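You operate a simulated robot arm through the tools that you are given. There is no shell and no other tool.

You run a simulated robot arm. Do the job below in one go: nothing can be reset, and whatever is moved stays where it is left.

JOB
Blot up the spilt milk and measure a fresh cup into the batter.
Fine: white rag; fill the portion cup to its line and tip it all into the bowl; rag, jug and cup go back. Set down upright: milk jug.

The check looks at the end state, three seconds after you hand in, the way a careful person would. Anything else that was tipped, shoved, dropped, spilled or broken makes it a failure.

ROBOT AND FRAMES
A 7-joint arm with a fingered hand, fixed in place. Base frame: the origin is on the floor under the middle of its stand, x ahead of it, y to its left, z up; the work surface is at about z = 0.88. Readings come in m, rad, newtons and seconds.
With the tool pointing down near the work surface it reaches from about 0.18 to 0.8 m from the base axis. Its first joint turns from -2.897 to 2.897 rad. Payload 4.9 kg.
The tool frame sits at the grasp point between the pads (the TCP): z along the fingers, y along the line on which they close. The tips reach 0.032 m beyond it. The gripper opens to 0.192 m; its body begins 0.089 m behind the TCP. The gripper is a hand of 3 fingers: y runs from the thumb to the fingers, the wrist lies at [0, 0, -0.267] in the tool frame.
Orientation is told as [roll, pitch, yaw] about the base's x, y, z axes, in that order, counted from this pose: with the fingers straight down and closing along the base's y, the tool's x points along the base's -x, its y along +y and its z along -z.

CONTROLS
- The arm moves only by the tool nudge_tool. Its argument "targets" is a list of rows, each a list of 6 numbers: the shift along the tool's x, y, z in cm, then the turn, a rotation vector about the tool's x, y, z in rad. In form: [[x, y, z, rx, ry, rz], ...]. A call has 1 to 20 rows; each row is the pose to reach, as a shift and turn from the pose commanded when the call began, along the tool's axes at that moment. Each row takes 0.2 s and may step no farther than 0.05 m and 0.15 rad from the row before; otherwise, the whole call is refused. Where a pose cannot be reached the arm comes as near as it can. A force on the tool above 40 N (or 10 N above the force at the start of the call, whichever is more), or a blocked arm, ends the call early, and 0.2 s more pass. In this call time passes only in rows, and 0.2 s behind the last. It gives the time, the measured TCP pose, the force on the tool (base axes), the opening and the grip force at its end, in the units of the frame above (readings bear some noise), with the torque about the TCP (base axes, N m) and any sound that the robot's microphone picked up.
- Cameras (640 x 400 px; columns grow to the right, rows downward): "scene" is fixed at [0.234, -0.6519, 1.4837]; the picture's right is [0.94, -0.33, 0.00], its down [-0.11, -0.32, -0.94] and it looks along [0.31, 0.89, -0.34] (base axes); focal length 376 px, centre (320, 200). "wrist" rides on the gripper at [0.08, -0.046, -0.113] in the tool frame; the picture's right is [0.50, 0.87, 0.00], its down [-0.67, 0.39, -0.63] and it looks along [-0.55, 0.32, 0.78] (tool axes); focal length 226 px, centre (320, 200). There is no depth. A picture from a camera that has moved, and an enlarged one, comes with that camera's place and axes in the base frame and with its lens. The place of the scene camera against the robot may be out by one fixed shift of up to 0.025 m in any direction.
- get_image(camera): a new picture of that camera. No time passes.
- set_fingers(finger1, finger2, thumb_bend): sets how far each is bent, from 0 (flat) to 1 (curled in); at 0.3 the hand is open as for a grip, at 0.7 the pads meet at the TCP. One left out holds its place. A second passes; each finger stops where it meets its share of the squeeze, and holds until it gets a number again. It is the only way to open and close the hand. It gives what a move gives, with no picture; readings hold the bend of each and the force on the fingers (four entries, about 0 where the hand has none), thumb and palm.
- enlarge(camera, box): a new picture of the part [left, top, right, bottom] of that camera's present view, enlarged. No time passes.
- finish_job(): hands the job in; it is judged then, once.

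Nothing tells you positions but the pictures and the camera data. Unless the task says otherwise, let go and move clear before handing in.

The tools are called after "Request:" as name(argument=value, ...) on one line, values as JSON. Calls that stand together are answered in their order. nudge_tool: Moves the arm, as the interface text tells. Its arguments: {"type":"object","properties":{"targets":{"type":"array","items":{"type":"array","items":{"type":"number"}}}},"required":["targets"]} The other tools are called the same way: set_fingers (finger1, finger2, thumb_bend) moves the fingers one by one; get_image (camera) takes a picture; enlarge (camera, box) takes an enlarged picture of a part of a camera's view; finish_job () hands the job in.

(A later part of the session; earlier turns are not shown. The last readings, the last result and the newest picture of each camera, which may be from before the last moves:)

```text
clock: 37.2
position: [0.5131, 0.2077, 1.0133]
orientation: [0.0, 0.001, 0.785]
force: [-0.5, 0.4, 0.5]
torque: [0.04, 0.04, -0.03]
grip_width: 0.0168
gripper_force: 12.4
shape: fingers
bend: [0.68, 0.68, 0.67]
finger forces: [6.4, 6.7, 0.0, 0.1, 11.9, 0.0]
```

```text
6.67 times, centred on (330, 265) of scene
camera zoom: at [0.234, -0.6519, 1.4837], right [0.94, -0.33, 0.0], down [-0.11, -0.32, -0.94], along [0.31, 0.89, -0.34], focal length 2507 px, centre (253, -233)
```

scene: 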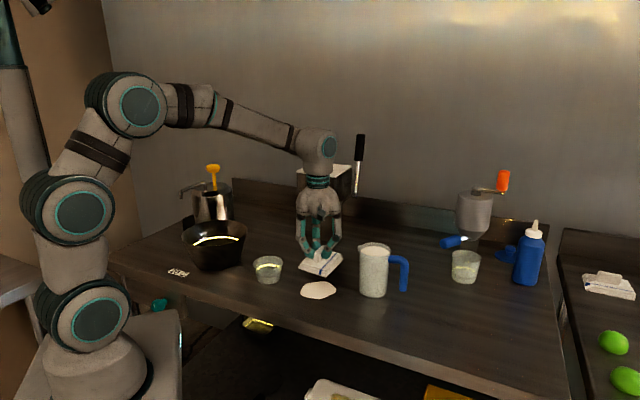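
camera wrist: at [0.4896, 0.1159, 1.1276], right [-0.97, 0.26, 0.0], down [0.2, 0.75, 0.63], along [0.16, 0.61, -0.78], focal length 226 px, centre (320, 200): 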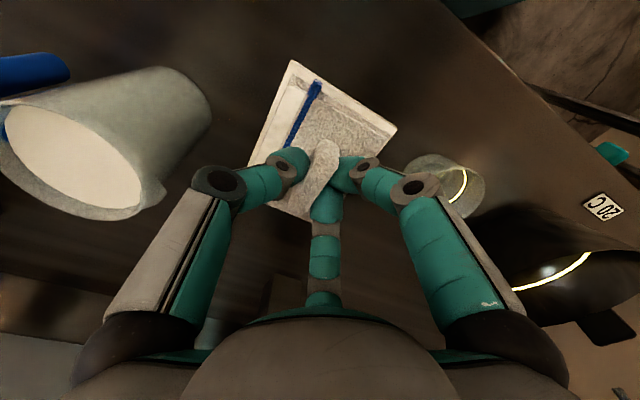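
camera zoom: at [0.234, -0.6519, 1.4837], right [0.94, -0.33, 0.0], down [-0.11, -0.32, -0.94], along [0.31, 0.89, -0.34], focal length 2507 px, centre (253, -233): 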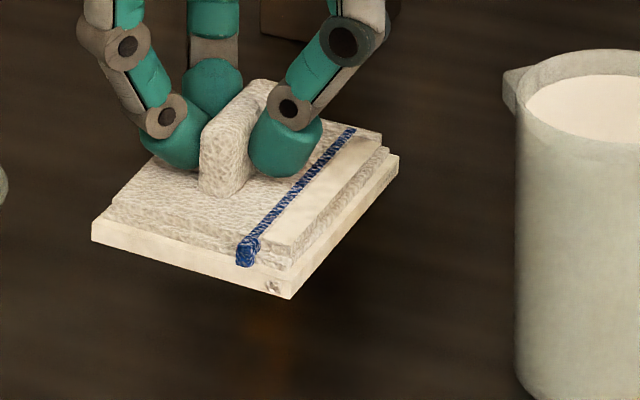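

The patch has vanished. Let me check the table from both cameras for any leftover smears.

Request:
enlarge(camera="scene", box=[220, 220, 440, 330])

Request:
get_image(camera="wrist")

```text
2.91 times, centred on (330, 275) of scene
camera zoom: at [0.234, -0.6519, 1.4837], right [0.94, -0.33, 0.0], down [-0.11, -0.32, -0.94], along [0.31, 0.89, -0.34], focal length 1094 px, centre (291, -18)
```

zoom: 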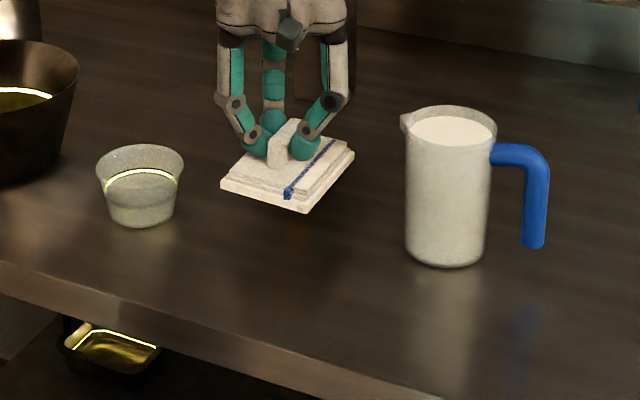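

```text
taken
camera wrist: at [0.4884, 0.1184, 1.1256], right [-0.97, 0.26, 0.0], down [0.2, 0.75, 0.63], along [0.16, 0.61, -0.78], focal length 226 px, centre (320, 200)
```

wrist: 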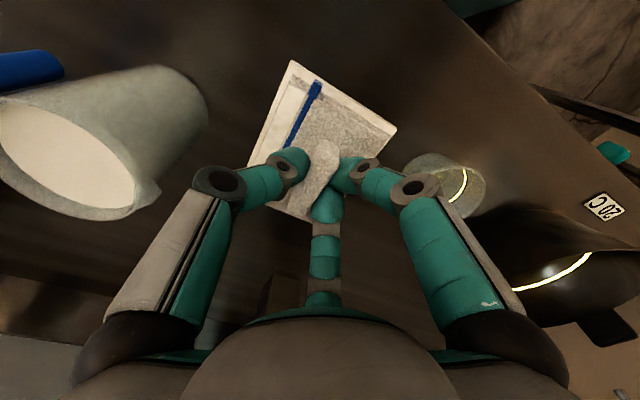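

The table is clean. Now returning the rag along the same safe route to its original spot.

Request:
nudge_tool(targets=[[2.9, -3, -1, 0, 0, 0], [5.8, -6, -3, 0, 0, 0], [8.7, -9, -4, 0, 0, 0], [11.6, -12, -4, 0, 0, 0], [14.5, -15, -4, 0, 0, 0], [17.4, -18, -4, 0, 0, 0], [14.4, -21.1, -4, 0, 0, 0], [11.3, -24.1, -4, 0, 0, 0], [8.3, -27.2, -3, 0, 0, 0], [5.2, -30.2, -2, 0, 0, 0], [2.2, -33.2, 0, 0, 0, 0], [2.2, -33.2, 3, 0, 0, 0], [2.2, -33.2, 5.5, 0, 0, 0]])

Request:
enlarge(camera="scene", box=[380, 230, 510, 360])

Request:
get_image(camera="wrist")

```text
clock: 40.0
position: [0.736, -0.0456, 0.9614]
orientation: [-0.001, 0.0, 0.785]
force: [0.9, -1.0, 0.4]
torque: [-0.03, 0.01, -0.02]
grip_width: 0.0165
gripper_force: 12.2
shape: fingers
bend: [0.68, 0.68, 0.67]
finger forces: [6.6, 6.7, 0.0, 0.1, 11.9, 0.1]
```

```text
3.08 times, centred on (445, 295) of scene
camera zoom: at [0.234, -0.6519, 1.4837], right [0.94, -0.33, 0.0], down [-0.11, -0.32, -0.94], along [0.31, 0.89, -0.34], focal length 1157 px, centre (-65, -92)
```

zoom: 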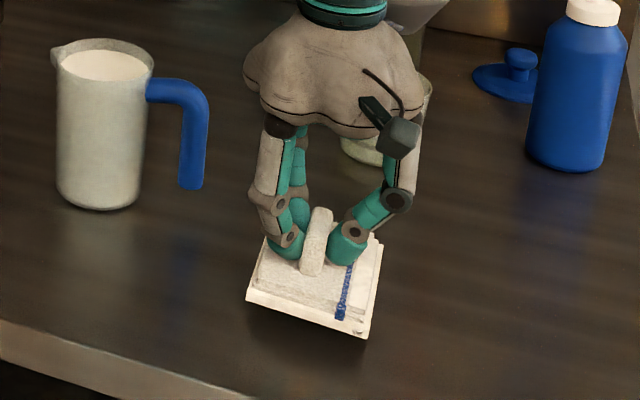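

```text
taken
camera wrist: at [0.7112, -0.1344, 1.0741], right [-0.97, 0.26, 0.0], down [0.2, 0.75, 0.63], along [0.16, 0.61, -0.78], focal length 226 px, centre (320, 200)
```

wrist: 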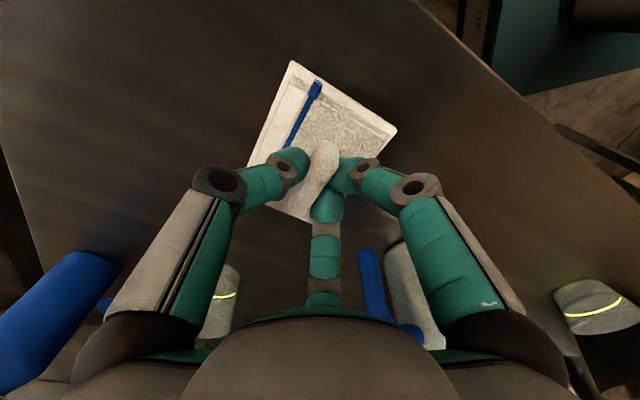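

Lowering the rag onto the table at its original place.

Request:
nudge_tool(targets=[[0.2, 0.1, 1, 0, 0, 0], [0.2, 0.1, 1.8, 0, 0, 0], [0.2, 0.1, 2.2, 0, 0, 0], [0.2, 0.1, 2.35, 0, 0, 0]])

Request:
enlarge(camera="scene", box=[380, 230, 510, 360])

```text
clock: 41.0
position: [0.731, -0.0455, 0.9384]
orientation: [0.0, 0.0, 0.786]
force: [-0.5, 0.4, 1.4]
torque: [-0.03, 0.0, 0.02]
grip_width: 0.0166
gripper_force: 13.5
shape: fingers
bend: [0.68, 0.68, 0.67]
finger forces: [7.0, 7.3, 0.0, 0.1, 12.1, 0.0]
```

```text
3.08 times, centred on (445, 295) of scene
camera zoom: at [0.234, -0.6519, 1.4837], right [0.94, -0.33, 0.0], down [-0.11, -0.32, -0.94], along [0.31, 0.89, -0.34], focal length 1157 px, centre (-65, -92)
```

zoom: 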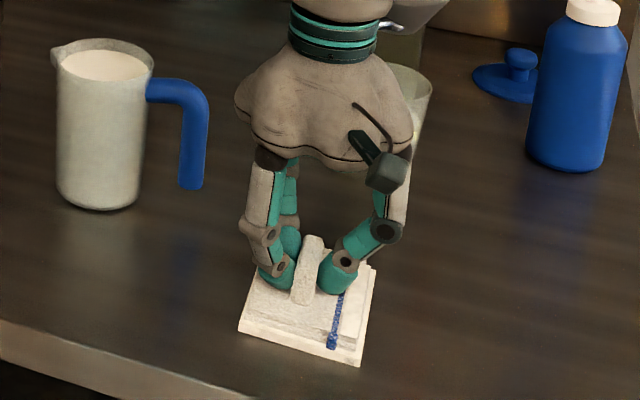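

Rag is resting in place. Releasing partially, lifting, then opening more.

Request:
set_fingers(finger1=0.58, finger2=0.58, thumb_bend=0.58)

Request:
nudge_tool(targets=[[0, 0, -1, 0, 0, 0], [0, 0, -3, 0, 0, 0], [0, 0, -7, 0, 0, 0], [0, 0, -11, 0, 0, 0], [0, 0, -15, 0, 0, 0], [0, 0, -19, 0, 0, 0], [0, 0, -23, 0, 0, 0]])

Request:
get_image(camera="wrist")

Request:
enlarge(camera="scene", box=[380, 230, 510, 360])

```text
clock: 42.0
position: [0.7283, -0.0452, 0.9379]
orientation: [0.002, 0.001, 0.787]
force: [-0.8, -0.3, -0.2]
torque: [0.01, 0.0, 0.0]
grip_width: 0.0539
gripper_force: 0.0
shape: fingers
bend: [0.57, 0.57, 0.57]
finger forces: [0.0, 0.0, 0.1, 0.1, 0.0, 0.1]
```

```text
clock: 43.6
position: [0.7265, -0.0457, 1.1657]
orientation: [0.002, 0.0, 0.787]
force: [0.8, 0.6, -0.3]
torque: [0.0, 0.02, 0.0]
grip_width: 0.0538
gripper_force: 0.0
shape: fingers
bend: [0.57, 0.57, 0.57]
finger forces: [0.0, 0.1, 0.0, 0.0, 0.1, 0.0]
out of reach, approached as far as the arm can: row 7
```

```text
taken
camera wrist: at [0.7028, -0.1357, 1.2784], right [-0.97, 0.26, 0.0], down [0.2, 0.75, 0.63], along [0.16, 0.61, -0.78], focal length 226 px, centre (320, 200)
```

wrist: 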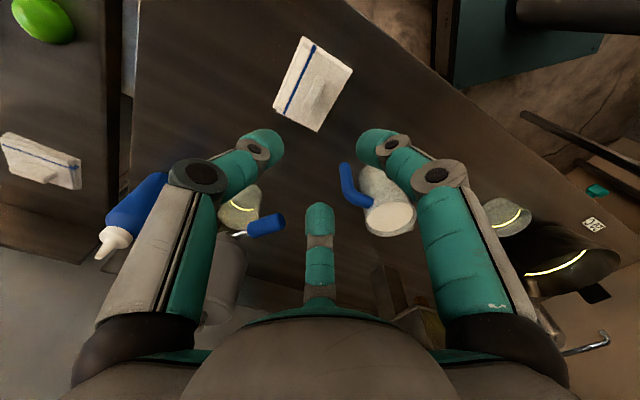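

```text
3.08 times, centred on (445, 295) of scene
camera zoom: at [0.234, -0.6519, 1.4837], right [0.94, -0.33, 0.0], down [-0.11, -0.32, -0.94], along [0.31, 0.89, -0.34], focal length 1157 px, centre (-65, -92)
```

zoom: 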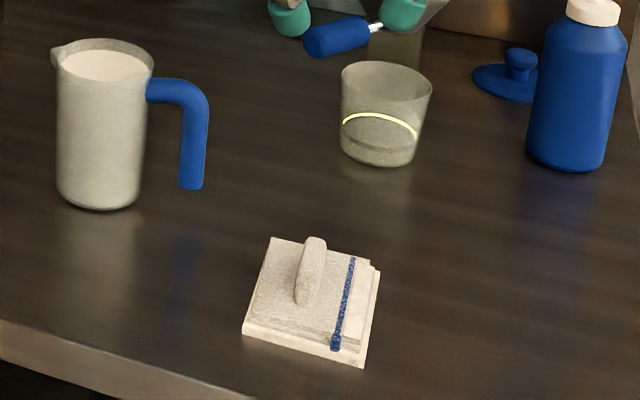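

The rag is back where it was. Now the jug: I'll zoom in on it from here to get its rim, spout and handle positions.

Request:
enlarge(camera="wrist", box=[325, 145, 435, 245])

```text
4.00 times, centred on (380, 195) of wrist
camera zoom: at [0.7028, -0.1357, 1.2784], right [-0.97, 0.26, 0.0], down [0.2, 0.75, 0.63], along [0.16, 0.61, -0.78], focal length 904 px, centre (80, 220)
```

zoom: 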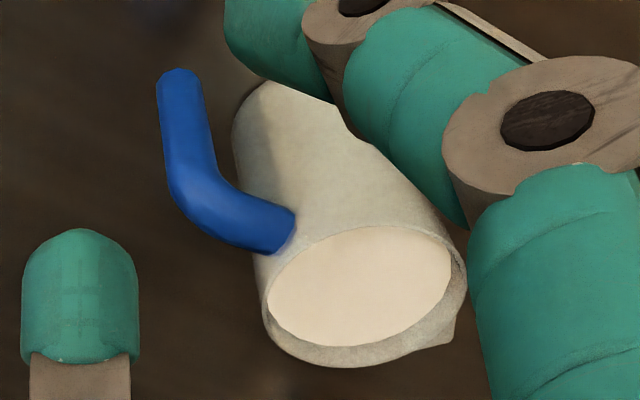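

The jug axis is near (0.654, 0.147), rim height ≈ 1.008, spout pointing at about 134° (towards the cup) and handle opposite. I'll move above it and yaw the hand so the spout lies on the tool's -x side (camera behind the pour), with handle and spout between the fingers.

Request:
nudge_tool(targets=[[-0.8, 1.7, 0, 0, 0, -0.142], [-1.6, 3.4, 0, 0, 0, -0.284], [-2.4, 5.1, 0, 0, 0, -0.426], [-3.1, 6.8, 0, 0, 0, -0.568], [-3.9, 8.5, 0, 0, 0, -0.71], [-4.7, 10.2, 0, 0, 0, -0.852], [-5.4, 12, 0, 0, 0, -0.994], [-6.2, 13.7, 0, 0, 0, -1.136], [-7, 15.4, 0, 0, 0, -1.278], [-7.8, 17.1, 0, 0, 0, -1.42], [-8.5, 18.8, 0, 0, 0, -1.55]])

Request:
set_fingers(finger1=0.3, finger2=0.3, thumb_bend=0.3)

Request:
get_image(camera="wrist")

Request:
get_image(camera="scene")

```text
clock: 46.0
position: [0.6186, 0.207, 1.1518]
orientation: [-0.007, 0.046, 1.9]
force: [-0.2, 1.5, 0.6]
torque: [-0.2, -0.11, -0.02]
grip_width: 0.0542
gripper_force: 0.0
shape: fingers
bend: [0.57, 0.57, 0.57]
finger forces: [0.1, 0.1, 0.1, 0.0, 0.0, 0.1]
out of reach, approached as far as the arm can: row 7, 8, 9, 10, 11
```

```text
clock: 47.0
position: [0.6192, 0.2056, 1.1526]
orientation: [-0.01, 0.048, 1.899]
force: [0.5, -0.2, -0.5]
torque: [-0.01, 0.01, 0.01]
grip_width: 0.1677
gripper_force: 0.2
shape: fingers
bend: [0.3, 0.3, 0.3]
finger forces: [0.0, 0.0, 0.1, 0.0, 0.0, 0.0]
```

```text
taken
camera wrist: at [0.6851, 0.1501, 1.2699], right [-0.66, -0.75, 0.01], down [-0.6, 0.54, 0.6], along [-0.46, 0.38, -0.8], focal length 226 px, centre (320, 200)
```

wrist: 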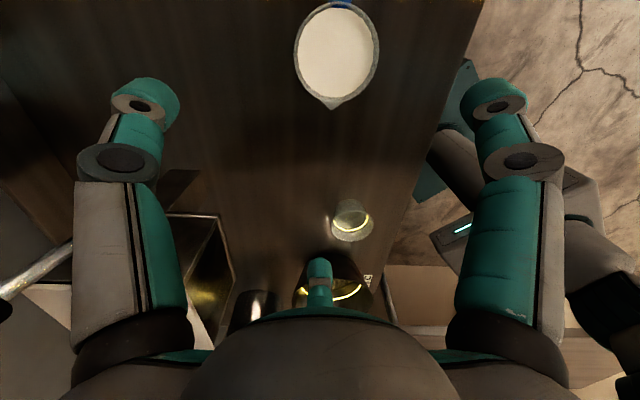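

```text
taken
```

scene: 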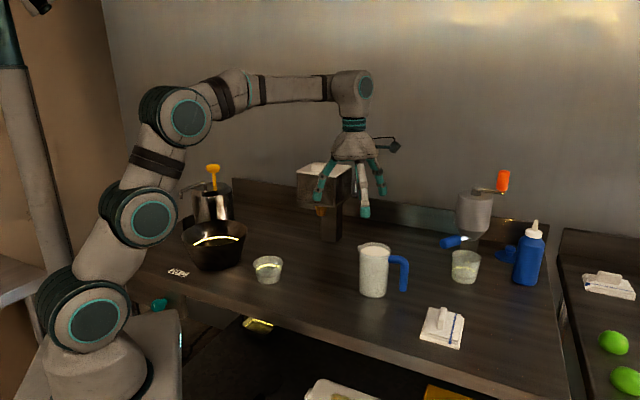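

The wrist hit its yaw limit near 1.9 rad. A yaw of about 67–73° also places handle and spout between fingers (camera behind the pour). I'll do a small test turn back first, to see how the commanded pose is referenced.

Request:
nudge_tool(targets=[[0, 0, 0, 0, 0, 0.14]])

```text
clock: 47.4
position: [0.619, 0.2067, 1.1533]
orientation: [-0.016, 0.047, 1.76]
force: [-0.7, 0.0, -0.1]
torque: [-0.03, -0.01, 0.02]
grip_width: 0.1675
gripper_force: 0.1
shape: fingers
bend: [0.3, 0.3, 0.3]
finger forces: [0.1, 0.0, 0.0, 0.0, 0.0, 0.0]
```

The reference is the actual pose, good. Now moving over the jug, levelling, with yaw ≈ 67°.

Request:
nudge_tool(targets=[[1.3, -0.5, 0.5, -0.003, -0.01, 0.118], [2.6, -0.9, 1, -0.006, -0.02, 0.236], [3.9, -1.4, 1.5, -0.01, -0.03, 0.354], [5.2, -1.9, 2, -0.013, -0.04, 0.472], [6.5, -2.3, 2.5, -0.016, -0.047, 0.59]])

Request:
get_image(camera="wrist")

Request:
get_image(camera="scene")

```text
clock: 48.6
position: [0.6553, 0.1474, 1.1317]
orientation: [-0.01, -0.01, 1.167]
force: [-0.6, -0.2, 1.1]
torque: [0.0, -0.01, 0.0]
grip_width: 0.1678
gripper_force: 0.0
shape: fingers
bend: [0.3, 0.3, 0.3]
finger forces: [0.1, 0.0, 0.0, 0.0, 0.0, 0.1]
```

```text
taken
camera wrist: at [0.6639, 0.0552, 1.2433], right [-0.99, -0.12, -0.01], down [-0.1, 0.77, 0.63], along [-0.07, 0.63, -0.77], focal length 226 px, centre (320, 200)
```

wrist: 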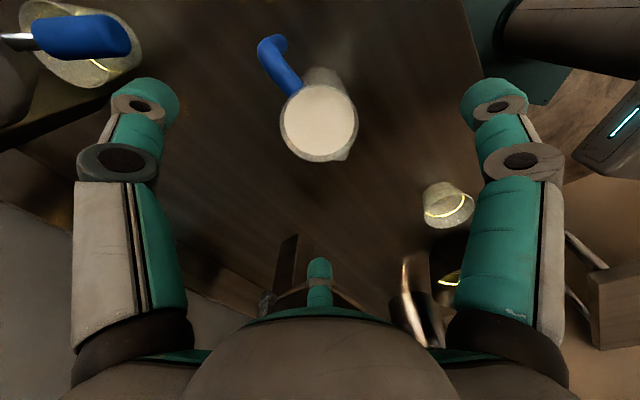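

```text
taken
```

scene: 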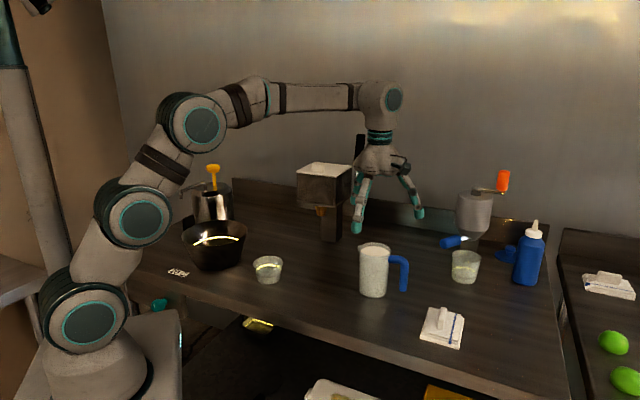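

Request:
enlarge(camera="wrist", box=[240, 20, 400, 180])

Request:
enlarge(camera="wrist", box=[400, 160, 480, 240])

```text
2.50 times, centred on (320, 100) of wrist
camera zoom: at [0.6639, 0.0552, 1.2433], right [-0.99, -0.12, -0.01], down [-0.1, 0.77, 0.63], along [-0.07, 0.63, -0.77], focal length 565 px, centre (320, 450)
```

zoom: 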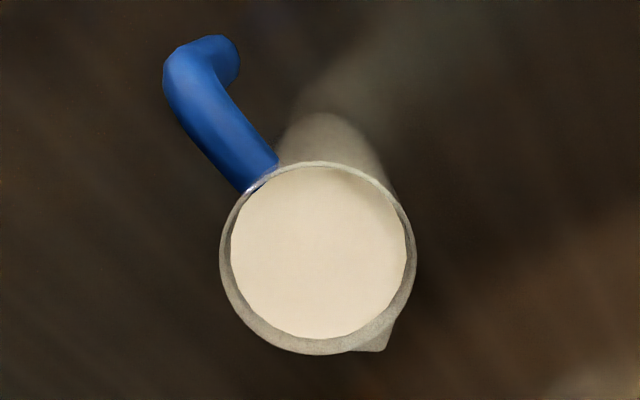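

```text
5.00 times, centred on (440, 200) of wrist
camera zoom: at [0.6639, 0.0552, 1.2433], right [-0.99, -0.12, -0.01], down [-0.1, 0.77, 0.63], along [-0.07, 0.63, -0.77], focal length 1130 px, centre (-280, 200)
```

zoom: 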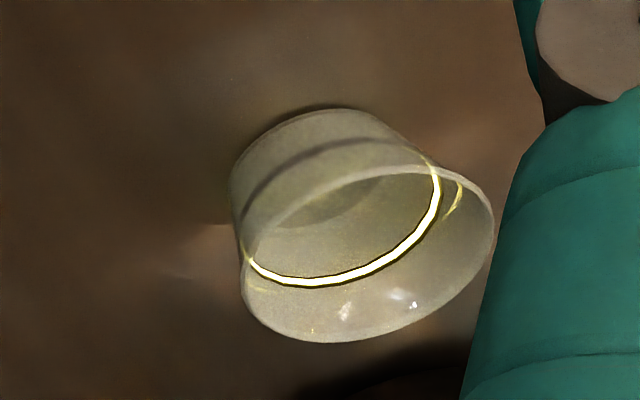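

The hand is centred over the jug with handle and spout in the finger gaps. Descending around it with open fingers.

Request:
nudge_tool(targets=[[0.1, 0, 3, -0.005, 0.005, 0], [0.15, 0, 6, -0.01, 0.01, 0], [0.2, 0.05, 9, -0.01, 0.01, 0], [0.25, 0.05, 12, -0.01, 0.01, 0]])

Request:
get_image(camera="wrist")

Request:
enlarge(camera="scene", box=[310, 170, 450, 310])

```text
clock: 49.6
position: [0.6556, 0.1478, 1.0133]
orientation: [-0.002, -0.003, 1.169]
force: [-0.2, 0.2, 0.5]
torque: [-0.04, 0.0, 0.0]
grip_width: 0.1678
gripper_force: 0.0
shape: fingers
bend: [0.3, 0.3, 0.3]
finger forces: [0.0, 0.0, 0.1, 0.0, 0.0, 0.0]
```

```text
taken
camera wrist: at [0.6652, 0.056, 1.1247], right [-0.99, -0.12, 0.0], down [-0.1, 0.77, 0.63], along [-0.08, 0.63, -0.77], focal length 226 px, centre (320, 200)
```

wrist: 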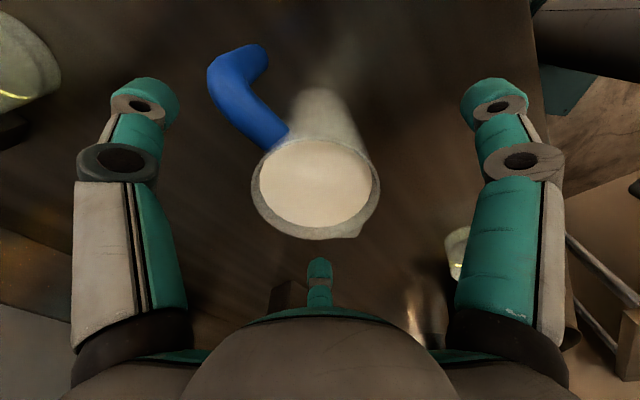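

```text
2.86 times, centred on (380, 240) of scene
camera zoom: at [0.234, -0.6519, 1.4837], right [0.94, -0.33, 0.0], down [-0.11, -0.32, -0.94], along [0.31, 0.89, -0.34], focal length 1075 px, centre (149, 86)
```

zoom: 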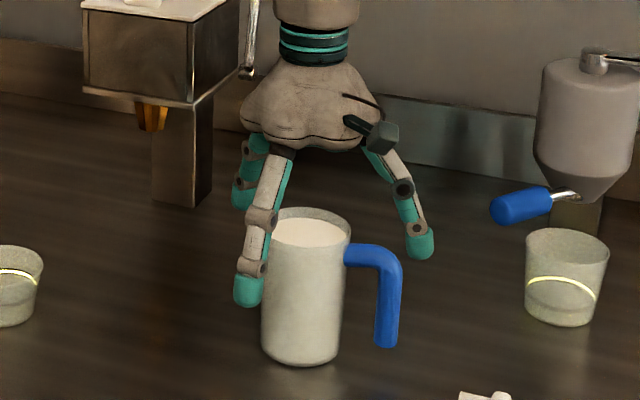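

Slight centring correction (about 3 mm) and descend to mid-height of the jug.

Request:
nudge_tool(targets=[[0.2, -0.25, 1.5, 0, 0, 0], [0.2, -0.25, 3, 0, 0, 0], [0.2, -0.25, 4.5, 0, 0, 0], [0.2, -0.25, 6, 0, 0, 0], [0.2, -0.25, 6.7, 0, 0, 0]])

Request:
get_image(camera="wrist")

Request:
enlarge(camera="scene", box=[310, 170, 450, 310])

```text
clock: 50.8
position: [0.6592, 0.1463, 0.9449]
orientation: [0.0, -0.001, 1.17]
force: [-0.3, -0.3, 0.4]
torque: [0.01, 0.0, 0.0]
grip_width: 0.1677
gripper_force: 0.1
shape: fingers
bend: [0.3, 0.3, 0.3]
finger forces: [0.1, 0.0, 0.0, 0.0, 0.0, 0.1]
```

```text
taken
camera wrist: at [0.6697, 0.0534, 1.0574], right [-0.99, -0.12, 0.0], down [-0.1, 0.77, 0.63], along [-0.08, 0.63, -0.77], focal length 226 px, centre (320, 200)
```

wrist: 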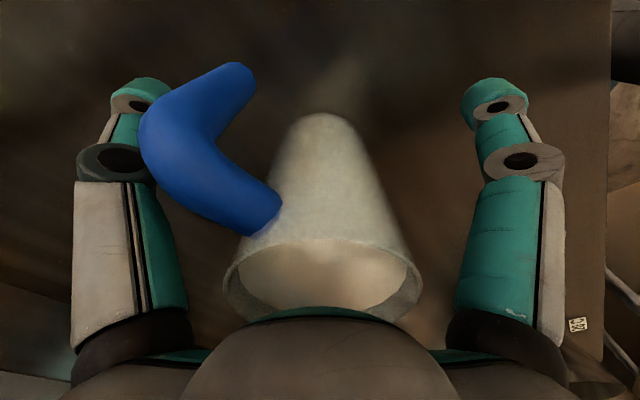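

```text
2.86 times, centred on (380, 240) of scene
camera zoom: at [0.234, -0.6519, 1.4837], right [0.94, -0.33, 0.0], down [-0.11, -0.32, -0.94], along [0.31, 0.89, -0.34], focal length 1075 px, centre (149, 86)
```

zoom: 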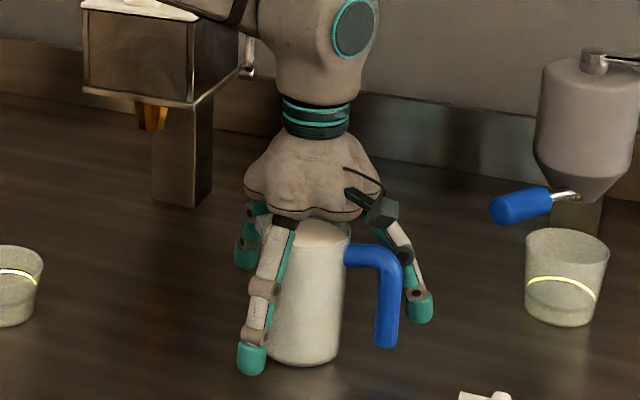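

The fingers straddle the jug; the thumb passes just beside the handle. Closing in stages to make sure the thumb doesn't catch the handle.

Request:
set_fingers(finger1=0.43, finger2=0.43, thumb_bend=0.43)

Request:
get_image(camera="wrist")

Request:
enlarge(camera="scene", box=[340, 210, 430, 310])

```text
clock: 51.8
position: [0.6586, 0.1452, 0.9456]
orientation: [0.0, -0.003, 1.169]
force: [0.1, 0.0, -0.1]
torque: [0.0, 0.02, -0.01]
grip_width: 0.1149
gripper_force: 0.1
shape: fingers
bend: [0.43, 0.43, 0.43]
finger forces: [0.1, 0.0, 0.1, 0.0, 0.0, 0.0]
```

```text
taken
camera wrist: at [0.6697, 0.0534, 1.0574], right [-0.99, -0.12, 0.0], down [-0.1, 0.77, 0.63], along [-0.08, 0.63, -0.77], focal length 226 px, centre (320, 200)
```

wrist: 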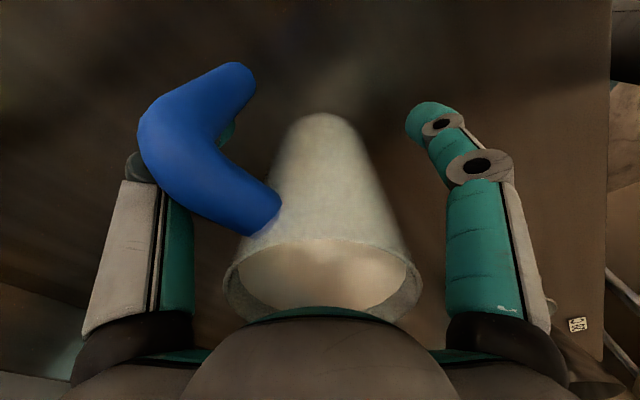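

```text
4.00 times, centred on (385, 260) of scene
camera zoom: at [0.234, -0.6519, 1.4837], right [0.94, -0.33, 0.0], down [-0.11, -0.32, -0.94], along [0.31, 0.89, -0.34], focal length 1504 px, centre (60, -40)
```

zoom: 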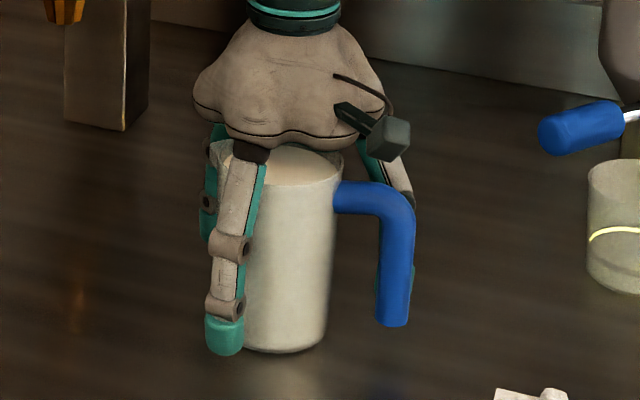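

No contact so far. Continuing to close onto the jug.

Request:
set_fingers(finger1=0.49, finger2=0.49, thumb_bend=0.49)

Request:
enlarge(camera="scene", box=[340, 210, 430, 310])

```text
clock: 52.8
position: [0.6585, 0.1454, 0.945]
orientation: [-0.001, 0.0, 1.17]
force: [0.4, -0.3, 0.1]
torque: [0.02, 0.03, -0.01]
grip_width: 0.0893
gripper_force: 0.0
shape: fingers
bend: [0.49, 0.49, 0.49]
finger forces: [0.0, 0.0, 0.0, 0.0, 0.1, 0.1]
```

```text
4.00 times, centred on (385, 260) of scene
camera zoom: at [0.234, -0.6519, 1.4837], right [0.94, -0.33, 0.0], down [-0.11, -0.32, -0.94], along [0.31, 0.89, -0.34], focal length 1504 px, centre (60, -40)
```

zoom: 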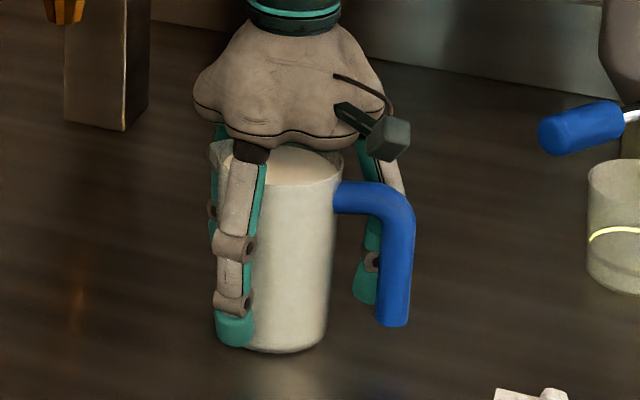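

Thumb has passed inside the handle without contact. Closing to squeeze.

Request:
set_fingers(finger1=0.6, finger2=0.6, thumb_bend=0.6)

Request:
enlarge(camera="scene", box=[340, 210, 430, 310])

Request:
get_image(camera="wrist")

```text
clock: 53.8
position: [0.6593, 0.1449, 0.946]
orientation: [0.001, -0.002, 1.17]
force: [1.0, 0.6, 0.7]
torque: [-0.04, 0.03, -0.02]
grip_width: 0.0648
gripper_force: 10.6
shape: fingers
bend: [0.54, 0.53, 0.56]
finger forces: [6.7, 7.2, 0.0, 0.0, 8.0, 0.0]
```

```text
4.00 times, centred on (385, 260) of scene
camera zoom: at [0.234, -0.6519, 1.4837], right [0.94, -0.33, 0.0], down [-0.11, -0.32, -0.94], along [0.31, 0.89, -0.34], focal length 1504 px, centre (60, -40)
```

zoom: 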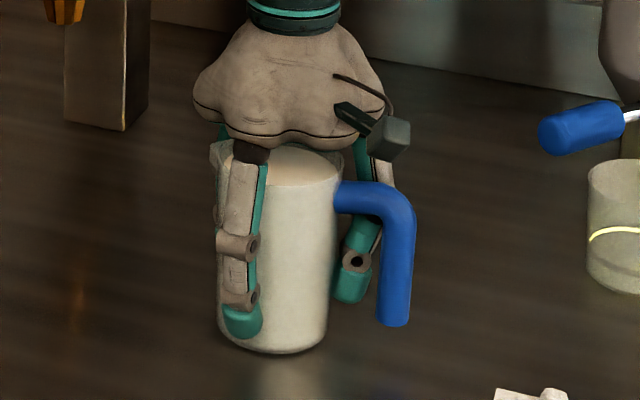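

```text
taken
camera wrist: at [0.6697, 0.0534, 1.0575], right [-0.99, -0.12, 0.0], down [-0.1, 0.77, 0.63], along [-0.08, 0.63, -0.77], focal length 226 px, centre (320, 200)
```

wrist: 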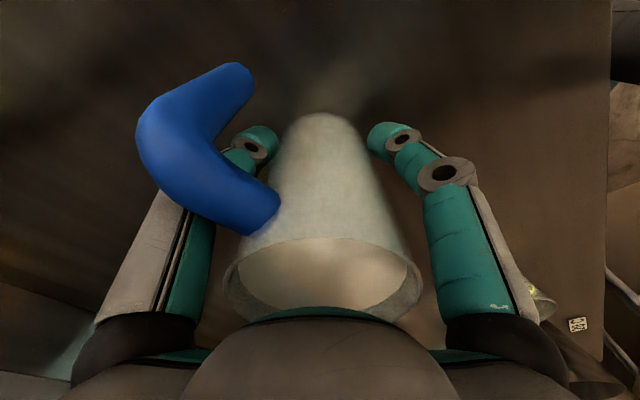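

Jug is gripped (~7 N per finger). I'll command a tighter close to see if the squeeze rises before lifting.

Request:
set_fingers(finger1=0.8, finger2=0.8, thumb_bend=0.8)

Request:
nudge_tool(targets=[[0, 0, -0.3, 0, 0, 0], [0, 0, -0.7, 0, 0, 0], [0, 0, -1.2, 0, 0, 0]])

Request:
enlarge(camera="scene", box=[340, 210, 430, 310])

```text
clock: 54.8
position: [0.6586, 0.1446, 0.9457]
orientation: [0.0, 0.0, 1.168]
force: [1.7, -0.6, 0.6]
torque: [-0.01, 0.07, -0.01]
grip_width: 0.063
gripper_force: 20.1
shape: fingers
bend: [0.52, 0.53, 0.62]
finger forces: [15.0, 7.6, 0.0, 0.0, 18.0, 0.0]
```

```text
clock: 55.6
position: [0.6585, 0.1451, 0.9569]
orientation: [-0.001, 0.0, 1.17]
force: [0.7, 0.1, -6.7]
torque: [-0.01, -0.03, 0.0]
grip_width: 0.0628
gripper_force: 20.1
shape: fingers
bend: [0.52, 0.53, 0.62]
finger forces: [14.6, 7.9, 0.0, 0.0, 17.7, 0.0]
```

```text
4.00 times, centred on (385, 260) of scene
camera zoom: at [0.234, -0.6519, 1.4837], right [0.94, -0.33, 0.0], down [-0.11, -0.32, -0.94], along [0.31, 0.89, -0.34], focal length 1504 px, centre (60, -40)
```

zoom: 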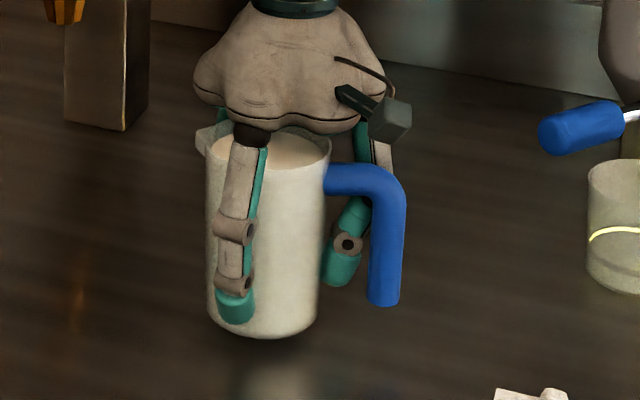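

The jug is held securely (≈6.7 N, ~0.68 kg) and upright. Raising it smoothly.

Request:
nudge_tool(targets=[[0, 0, -0.6, 0, 0, 0], [0, 0, -1.6, 0, 0, 0], [0, 0, -3, 0, 0, 0], [0, 0, -4.6, 0, 0, 0], [0, 0, -6.2, 0, 0, 0], [0, 0, -7.8, 0, 0, 0], [0, 0, -9, 0, 0, 0], [0, 0, -9.8, 0, 0, 0], [0, 0, -10.2, 0, 0, 0]])

Request:
get_image(camera="scene")

Request:
get_image(camera="wrist")

```text
clock: 57.6
position: [0.658, 0.1445, 1.0595]
orientation: [-0.001, -0.002, 1.169]
force: [-0.1, -1.1, -7.1]
torque: [-0.03, -0.02, 0.01]
grip_width: 0.0625
gripper_force: 19.8
shape: fingers
bend: [0.52, 0.53, 0.62]
finger forces: [14.4, 8.0, 0.1, 0.0, 17.6, 0.0]
```

```text
taken
```

scene: 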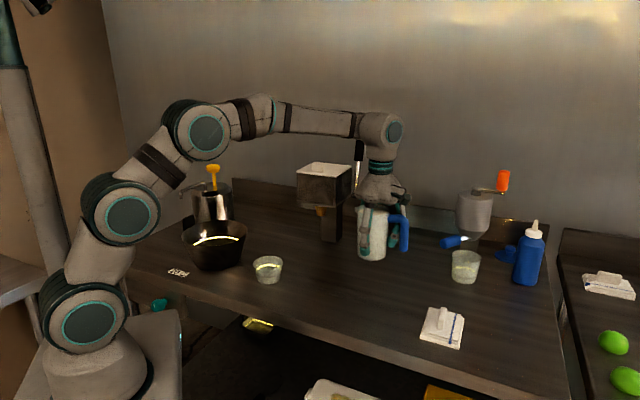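

```text
taken
camera wrist: at [0.6681, 0.0527, 1.1719], right [-0.99, -0.12, 0.0], down [-0.1, 0.77, 0.63], along [-0.08, 0.63, -0.77], focal length 226 px, centre (320, 200)
```

wrist: 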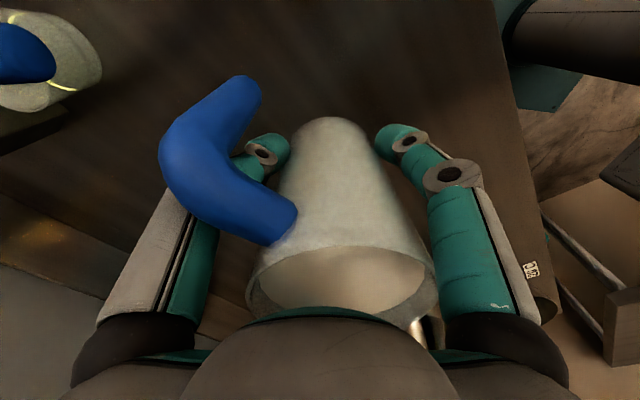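

Still steady. Now carrying the jug smoothly to a staging spot beside the cup, turning so the spout faces it in the scene camera's profile view.

Request:
nudge_tool(targets=[[-0.15, 0.56, 0, 0, 0, -0.014], [-0.46, 1.69, 0, 0, 0, -0.042], [-0.92, 3.38, 0, 0, 0, -0.085], [-1.44, 5.26, 0, 0, 0, -0.132], [-2.0, 7.33, 0, 0, 0, -0.183], [-2.57, 9.4, 0, 0, 0, -0.235], [-3.13, 11.46, 0, 0, 0, -0.287], [-3.7, 13.53, 0, 0, 0, -0.338], [-4.2, 15.4, 0, 0, 0, -0.385], [-4.67, 17.1, 0, 0, 0, -0.428], [-4.98, 18.23, 0, 0, 0, -0.456], [-5.13, 18.79, 0, 0, 0, -0.47], [-5.13, 18.79, 0, 0, 0, -0.47]])

Request:
get_image(camera="wrist")

Request:
enlarge(camera="scene", box=[220, 160, 400, 310])

```text
clock: 60.4
position: [0.5065, 0.2655, 1.0594]
orientation: [0.0, -0.001, 1.641]
force: [-0.1, -0.3, -6.7]
torque: [0.02, -0.06, 0.0]
grip_width: 0.0622
gripper_force: 20.2
shape: fingers
bend: [0.52, 0.53, 0.62]
finger forces: [13.9, 8.2, 0.1, 0.1, 17.9, 0.0]
```

```text
taken
camera wrist: at [0.5569, 0.1887, 1.1712], right [-0.83, -0.56, 0.0], down [-0.43, 0.64, 0.63], along [-0.35, 0.52, -0.78], focal length 226 px, centre (320, 200)
```

wrist: 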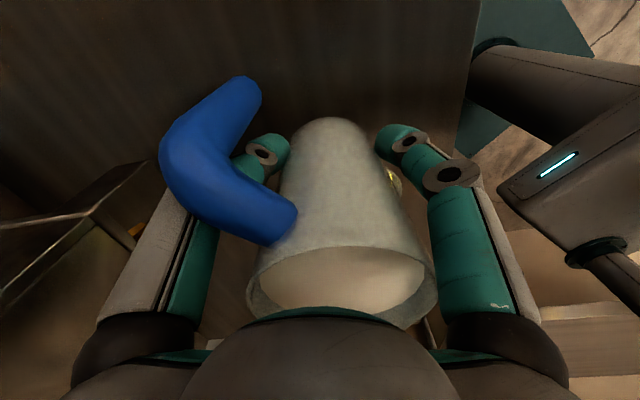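

```text
2.67 times, centred on (310, 235) of scene
camera zoom: at [0.234, -0.6519, 1.4837], right [0.94, -0.33, 0.0], down [-0.11, -0.32, -0.94], along [0.31, 0.89, -0.34], focal length 1003 px, centre (347, 107)
```

zoom: 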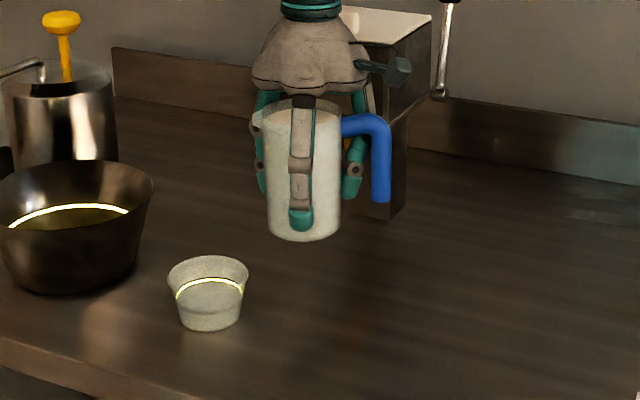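

The jug is steady beside the cup (cup centre ≈ (0.397, 0.3045), rim z ≈ 0.933). I'll tip it just ~4° and bring the spout over the cup, keeping the jug's base clear of the cup.

Request:
nudge_tool(targets=[[-0.11, 0.2, 0.2, 0.004, 0.002, 0], [-0.32, 0.58, 0.7, 0.011, 0.005, 0], [-0.6, 1.1, 1.3, 0.022, 0.01, 0], [-0.9, 1.62, 1.9, 0.032, 0.0145, 0], [-1.2, 2.14, 2.5, 0.042, 0.019, 0], [-1.48, 2.66, 3.1, 0.052, 0.024, 0], [-1.69, 3.05, 3.6, 0.06, 0.027, 0], [-1.8, 3.24, 3.8, 0.0637, 0.0291, 0], [-1.8, 3.24, 3.8, 0.0637, 0.0291, 0]])

Request:
enlarge(camera="scene", box=[220, 190, 340, 300])

Request:
get_image(camera="wrist")

```text
clock: 62.4
position: [0.4705, 0.2806, 1.0224]
orientation: [-0.064, 0.029, 1.638]
force: [-0.4, 0.6, -6.8]
torque: [0.03, -0.05, -0.02]
grip_width: 0.0622
gripper_force: 19.9
shape: fingers
bend: [0.52, 0.53, 0.62]
finger forces: [13.8, 8.3, 0.0, 0.1, 17.7, 0.1]
```

```text
3.64 times, centred on (280, 245) of scene
camera zoom: at [0.234, -0.6519, 1.4837], right [0.94, -0.33, 0.0], down [-0.11, -0.32, -0.94], along [0.31, 0.89, -0.34], focal length 1368 px, centre (466, 36)
```

zoom: 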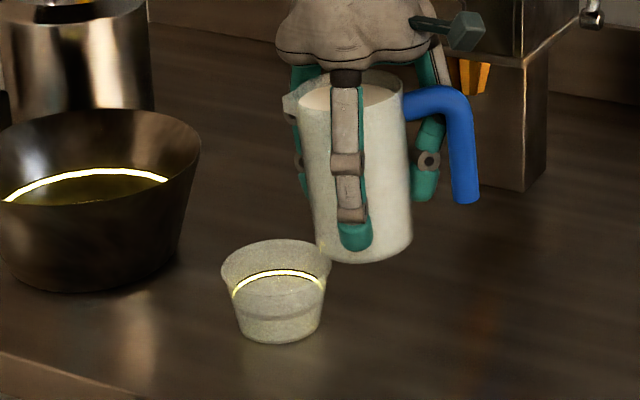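

```text
taken
camera wrist: at [0.5143, 0.2063, 1.1391], right [-0.83, -0.56, -0.04], down [-0.47, 0.66, 0.59], along [-0.3, 0.51, -0.81], focal length 226 px, centre (320, 200)
```

wrist: 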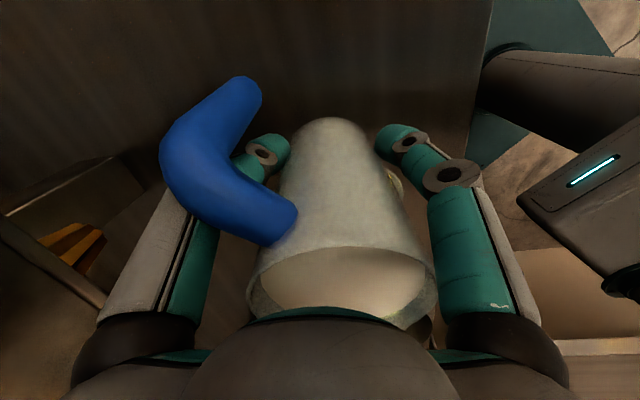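

The spout sits ~1.3 cm upstream of the cup's centre, well within the rim. I'll tip a bit more (to ~6.5°, still below flow), then lower to reduce the fall height.

Request:
nudge_tool(targets=[[-0.2, -0.1, 0, 0.013, 0.006, 0], [-0.4, -0.17, 0, 0.026, 0.012, 0], [-0.43, -0.17, 0.2, 0.0396, 0.018, 0], [-0.43, -0.17, 1, 0.0396, 0.018, 0], [-0.43, -0.17, 2, 0.0396, 0.018, 0], [-0.43, -0.17, 3, 0.0396, 0.018, 0], [-0.43, -0.17, 3.5, 0.0396, 0.018, 0], [-0.43, -0.17, 3.7, 0.0396, 0.018, 0]])

Request:
enlarge(camera="scene", box=[220, 190, 340, 300])

Request:
get_image(camera="wrist")

```text
clock: 64.2
position: [0.4735, 0.2832, 0.9843]
orientation: [-0.104, 0.047, 1.637]
force: [0.0, 0.3, -6.9]
torque: [0.03, -0.01, 0.0]
grip_width: 0.0619
gripper_force: 19.2
shape: fingers
bend: [0.52, 0.53, 0.62]
finger forces: [14.8, 7.7, 0.1, 0.1, 16.4, 0.0]
```

```text
3.64 times, centred on (280, 245) of scene
camera zoom: at [0.234, -0.6519, 1.4837], right [0.94, -0.33, 0.0], down [-0.11, -0.32, -0.94], along [0.31, 0.89, -0.34], focal length 1368 px, centre (466, 36)
```

zoom: 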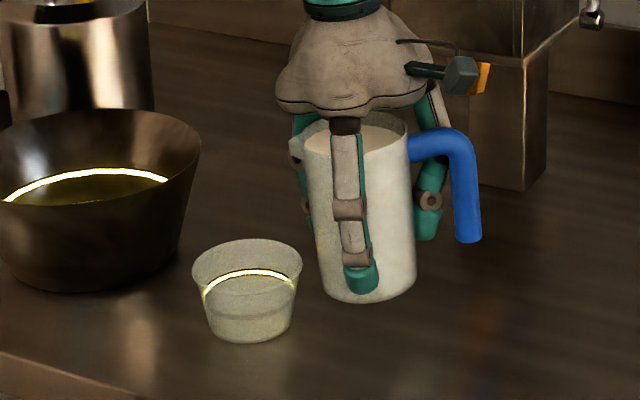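

```text
taken
camera wrist: at [0.5127, 0.2117, 1.1036], right [-0.83, -0.56, -0.07], down [-0.5, 0.67, 0.56], along [-0.27, 0.49, -0.83], focal length 226 px, centre (320, 200)
```

wrist: 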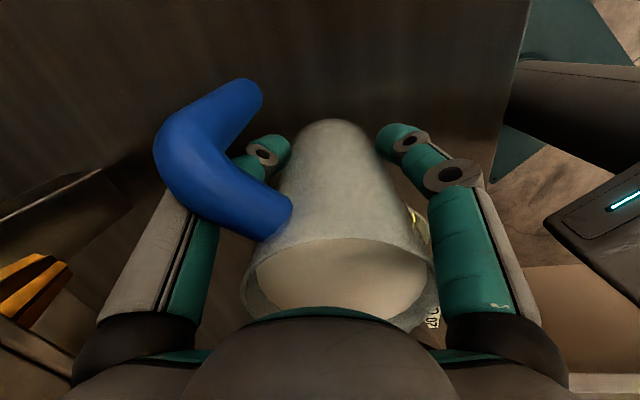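

The jug's base nudged the cup about 2 cm along the pour direction; the cup is still upright (I'll return it to its original spot, (0.397, 0.3045), at the end). I'll follow it carefully: tip a bit more and shift 1 cm towards it.

Request:
nudge_tool(targets=[[0, 0, 0, 0.02, 0.009, 0], [-0.1, 0.2, 0, 0.03, 0.0135, 0], [-0.2, 0.45, -0.05, 0.0397, 0.0181, 0], [-0.32, 0.7, -0.09, 0.0397, 0.0181, 0]])

Request:
enlarge(camera="scene", box=[230, 210, 330, 295])

Request:
get_image(camera="wrist")

```text
clock: 65.2
position: [0.467, 0.2874, 0.9838]
orientation: [-0.145, 0.064, 1.634]
force: [0.1, 0.0, -7.4]
torque: [-0.01, -0.04, -0.01]
grip_width: 0.0622
gripper_force: 19.5
shape: fingers
bend: [0.52, 0.53, 0.62]
finger forces: [14.9, 7.7, 0.0, 0.0, 16.4, 0.0]
```

```text
4.71 times, centred on (280, 252) of scene
camera zoom: at [0.234, -0.6519, 1.4837], right [0.94, -0.33, 0.0], down [-0.11, -0.32, -0.94], along [0.31, 0.89, -0.34], focal length 1770 px, centre (508, -47)
```

zoom: 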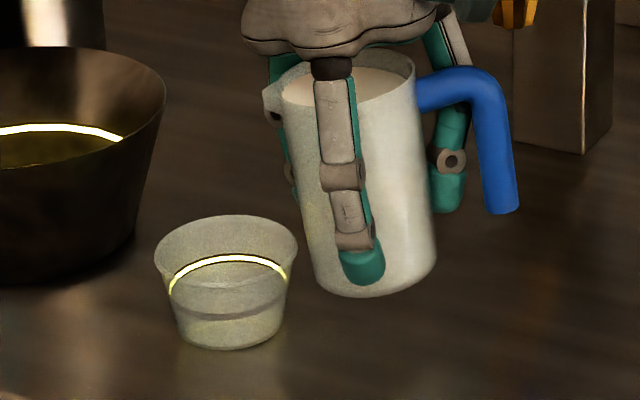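

```text
taken
camera wrist: at [0.5005, 0.2165, 1.1072], right [-0.82, -0.56, -0.09], down [-0.52, 0.67, 0.53], along [-0.23, 0.48, -0.85], focal length 226 px, centre (320, 200)
```

wrist: 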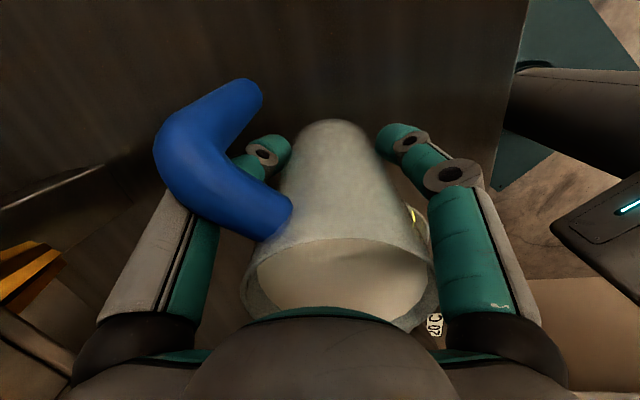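

The spout is now about 2 cm inside the cup's near edge and no flow yet at ~9°. Tilting on in small steps and watching.

Request:
nudge_tool(targets=[[0, 0, 0, 0.016, 0.0072, 0], [-0.05, 0.1, -0.02, 0.032, 0.0145, 0], [-0.1, 0.22, -0.04, 0.0477, 0.0217, 0]])

Request:
enlarge(camera="scene", box=[230, 210, 330, 295])

```text
clock: 66.0
position: [0.4651, 0.2872, 0.9842]
orientation: [-0.194, 0.086, 1.633]
force: [0.0, 0.2, -6.9]
torque: [0.02, -0.03, -0.01]
grip_width: 0.0619
gripper_force: 19.5
shape: fingers
bend: [0.52, 0.53, 0.62]
finger forces: [14.9, 7.7, 0.0, 0.0, 16.2, 0.1]
```

```text
4.71 times, centred on (280, 252) of scene
camera zoom: at [0.234, -0.6519, 1.4837], right [0.94, -0.33, 0.0], down [-0.11, -0.32, -0.94], along [0.31, 0.89, -0.34], focal length 1770 px, centre (508, -47)
```

zoom: 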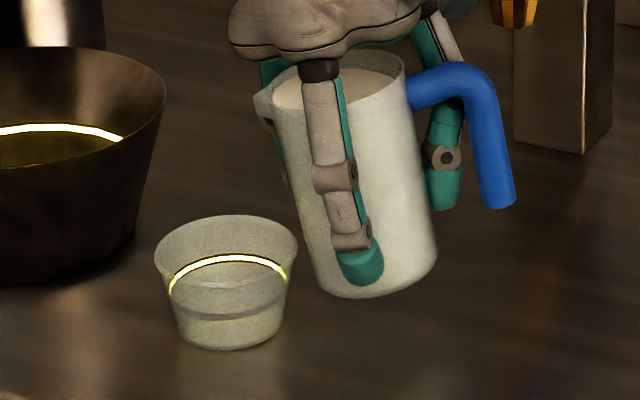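

Still no flow at 12°. Continuing to 15°, lowering slightly.

Request:
nudge_tool(targets=[[-0.03, 0.08, 0.3, 0.016, 0.0072, 0], [-0.07, 0.16, 0.65, 0.032, 0.0145, 0], [-0.11, 0.24, 0.97, 0.0477, 0.0217, 0]])

Request:
enlarge(camera="scene", box=[230, 210, 330, 295])

```text
clock: 66.8
position: [0.4657, 0.2876, 0.9754]
orientation: [-0.242, 0.107, 1.63]
force: [-1.3, 0.7, -6.8]
torque: [-0.02, 0.01, 0.02]
grip_width: 0.0619
gripper_force: 19.6
shape: fingers
bend: [0.52, 0.53, 0.62]
finger forces: [15.0, 7.8, 0.0, 0.0, 16.2, 0.0]
```

```text
4.71 times, centred on (280, 252) of scene
camera zoom: at [0.234, -0.6519, 1.4837], right [0.94, -0.33, 0.0], down [-0.11, -0.32, -0.94], along [0.31, 0.89, -0.34], focal length 1770 px, centre (508, -47)
```

zoom: 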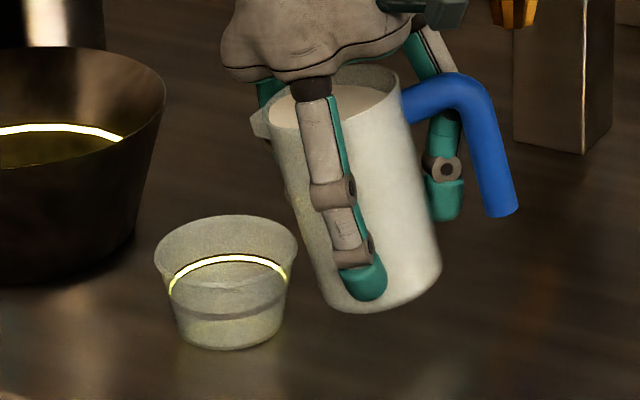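

Still holding at 15°; next 3°.

Request:
nudge_tool(targets=[[0, 0, 0, 0.016, 0.0072, 0], [-0.02, 0.04, 0, 0.032, 0.0145, 0], [-0.04, 0.08, -0.02, 0.0477, 0.0217, 0]])

Request:
enlarge(camera="scene", box=[230, 210, 330, 295])

Request:
get_image(camera="wrist")

```text
clock: 67.6
position: [0.4643, 0.29, 0.9749]
orientation: [-0.287, 0.128, 1.622]
force: [0.5, -0.6, -6.5]
torque: [0.03, 0.04, 0.01]
grip_width: 0.0616
gripper_force: 19.9
shape: fingers
bend: [0.52, 0.53, 0.62]
finger forces: [15.0, 7.9, 0.0, 0.0, 16.4, 0.0]
```

```text
4.71 times, centred on (280, 252) of scene
camera zoom: at [0.234, -0.6519, 1.4837], right [0.94, -0.33, 0.0], down [-0.11, -0.32, -0.94], along [0.31, 0.89, -0.34], focal length 1770 px, centre (508, -47)
```

zoom: 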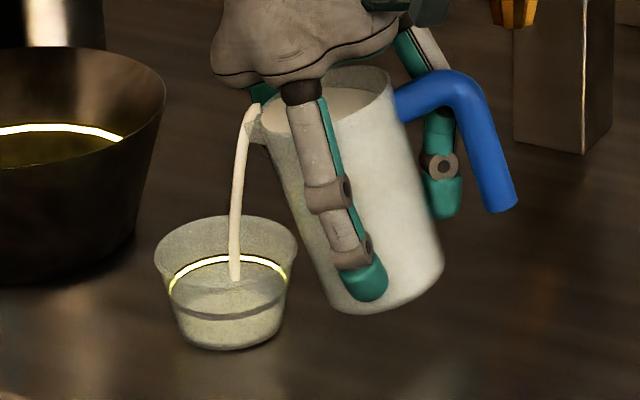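

```text
taken
camera wrist: at [0.4785, 0.2251, 1.1038], right [-0.8, -0.57, -0.18], down [-0.59, 0.7, 0.41], along [-0.1, 0.43, -0.9], focal length 226 px, centre (320, 200)
```

wrist: 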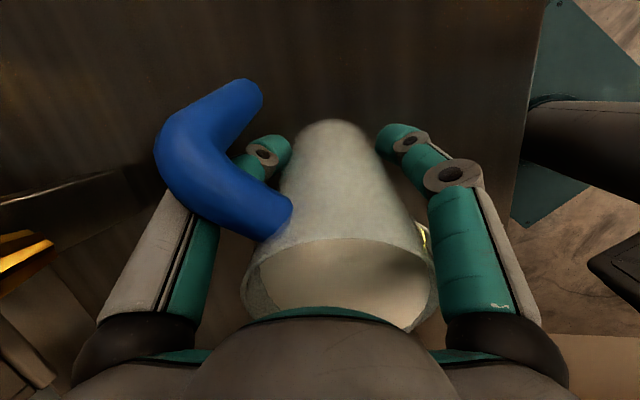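

Milk is flowing and landing inside the cup near its centre. I'll hold a moment and watch the level rise.

Request:
nudge_tool(targets=[[0, 0, 0, 0, 0, 0], [0, 0, 0, 0, 0, 0], [0, 0, 0, 0, 0, 0]])

Request:
enlarge(camera="scene", box=[230, 210, 330, 295])

```text
clock: 68.4
position: [0.4641, 0.2878, 0.9733]
orientation: [-0.289, 0.128, 1.622]
force: [0.3, 0.2, -6.7]
torque: [0.0, -0.03, 0.01]
grip_width: 0.0617
gripper_force: 20.2
shape: fingers
bend: [0.52, 0.53, 0.62]
finger forces: [15.0, 7.8, 0.0, 0.0, 16.4, 0.0]
```

```text
4.71 times, centred on (280, 252) of scene
camera zoom: at [0.234, -0.6519, 1.4837], right [0.94, -0.33, 0.0], down [-0.11, -0.32, -0.94], along [0.31, 0.89, -0.34], focal length 1770 px, centre (508, -47)
```

zoom: 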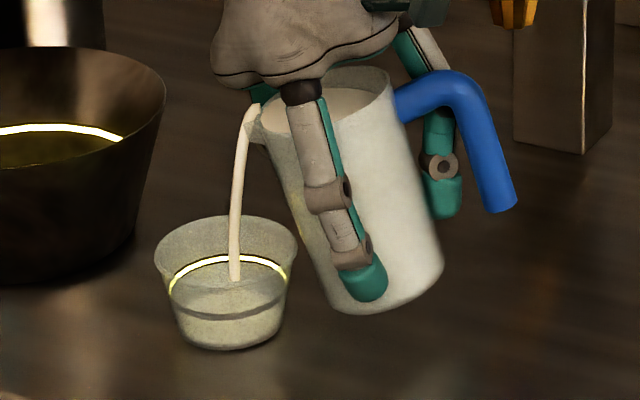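

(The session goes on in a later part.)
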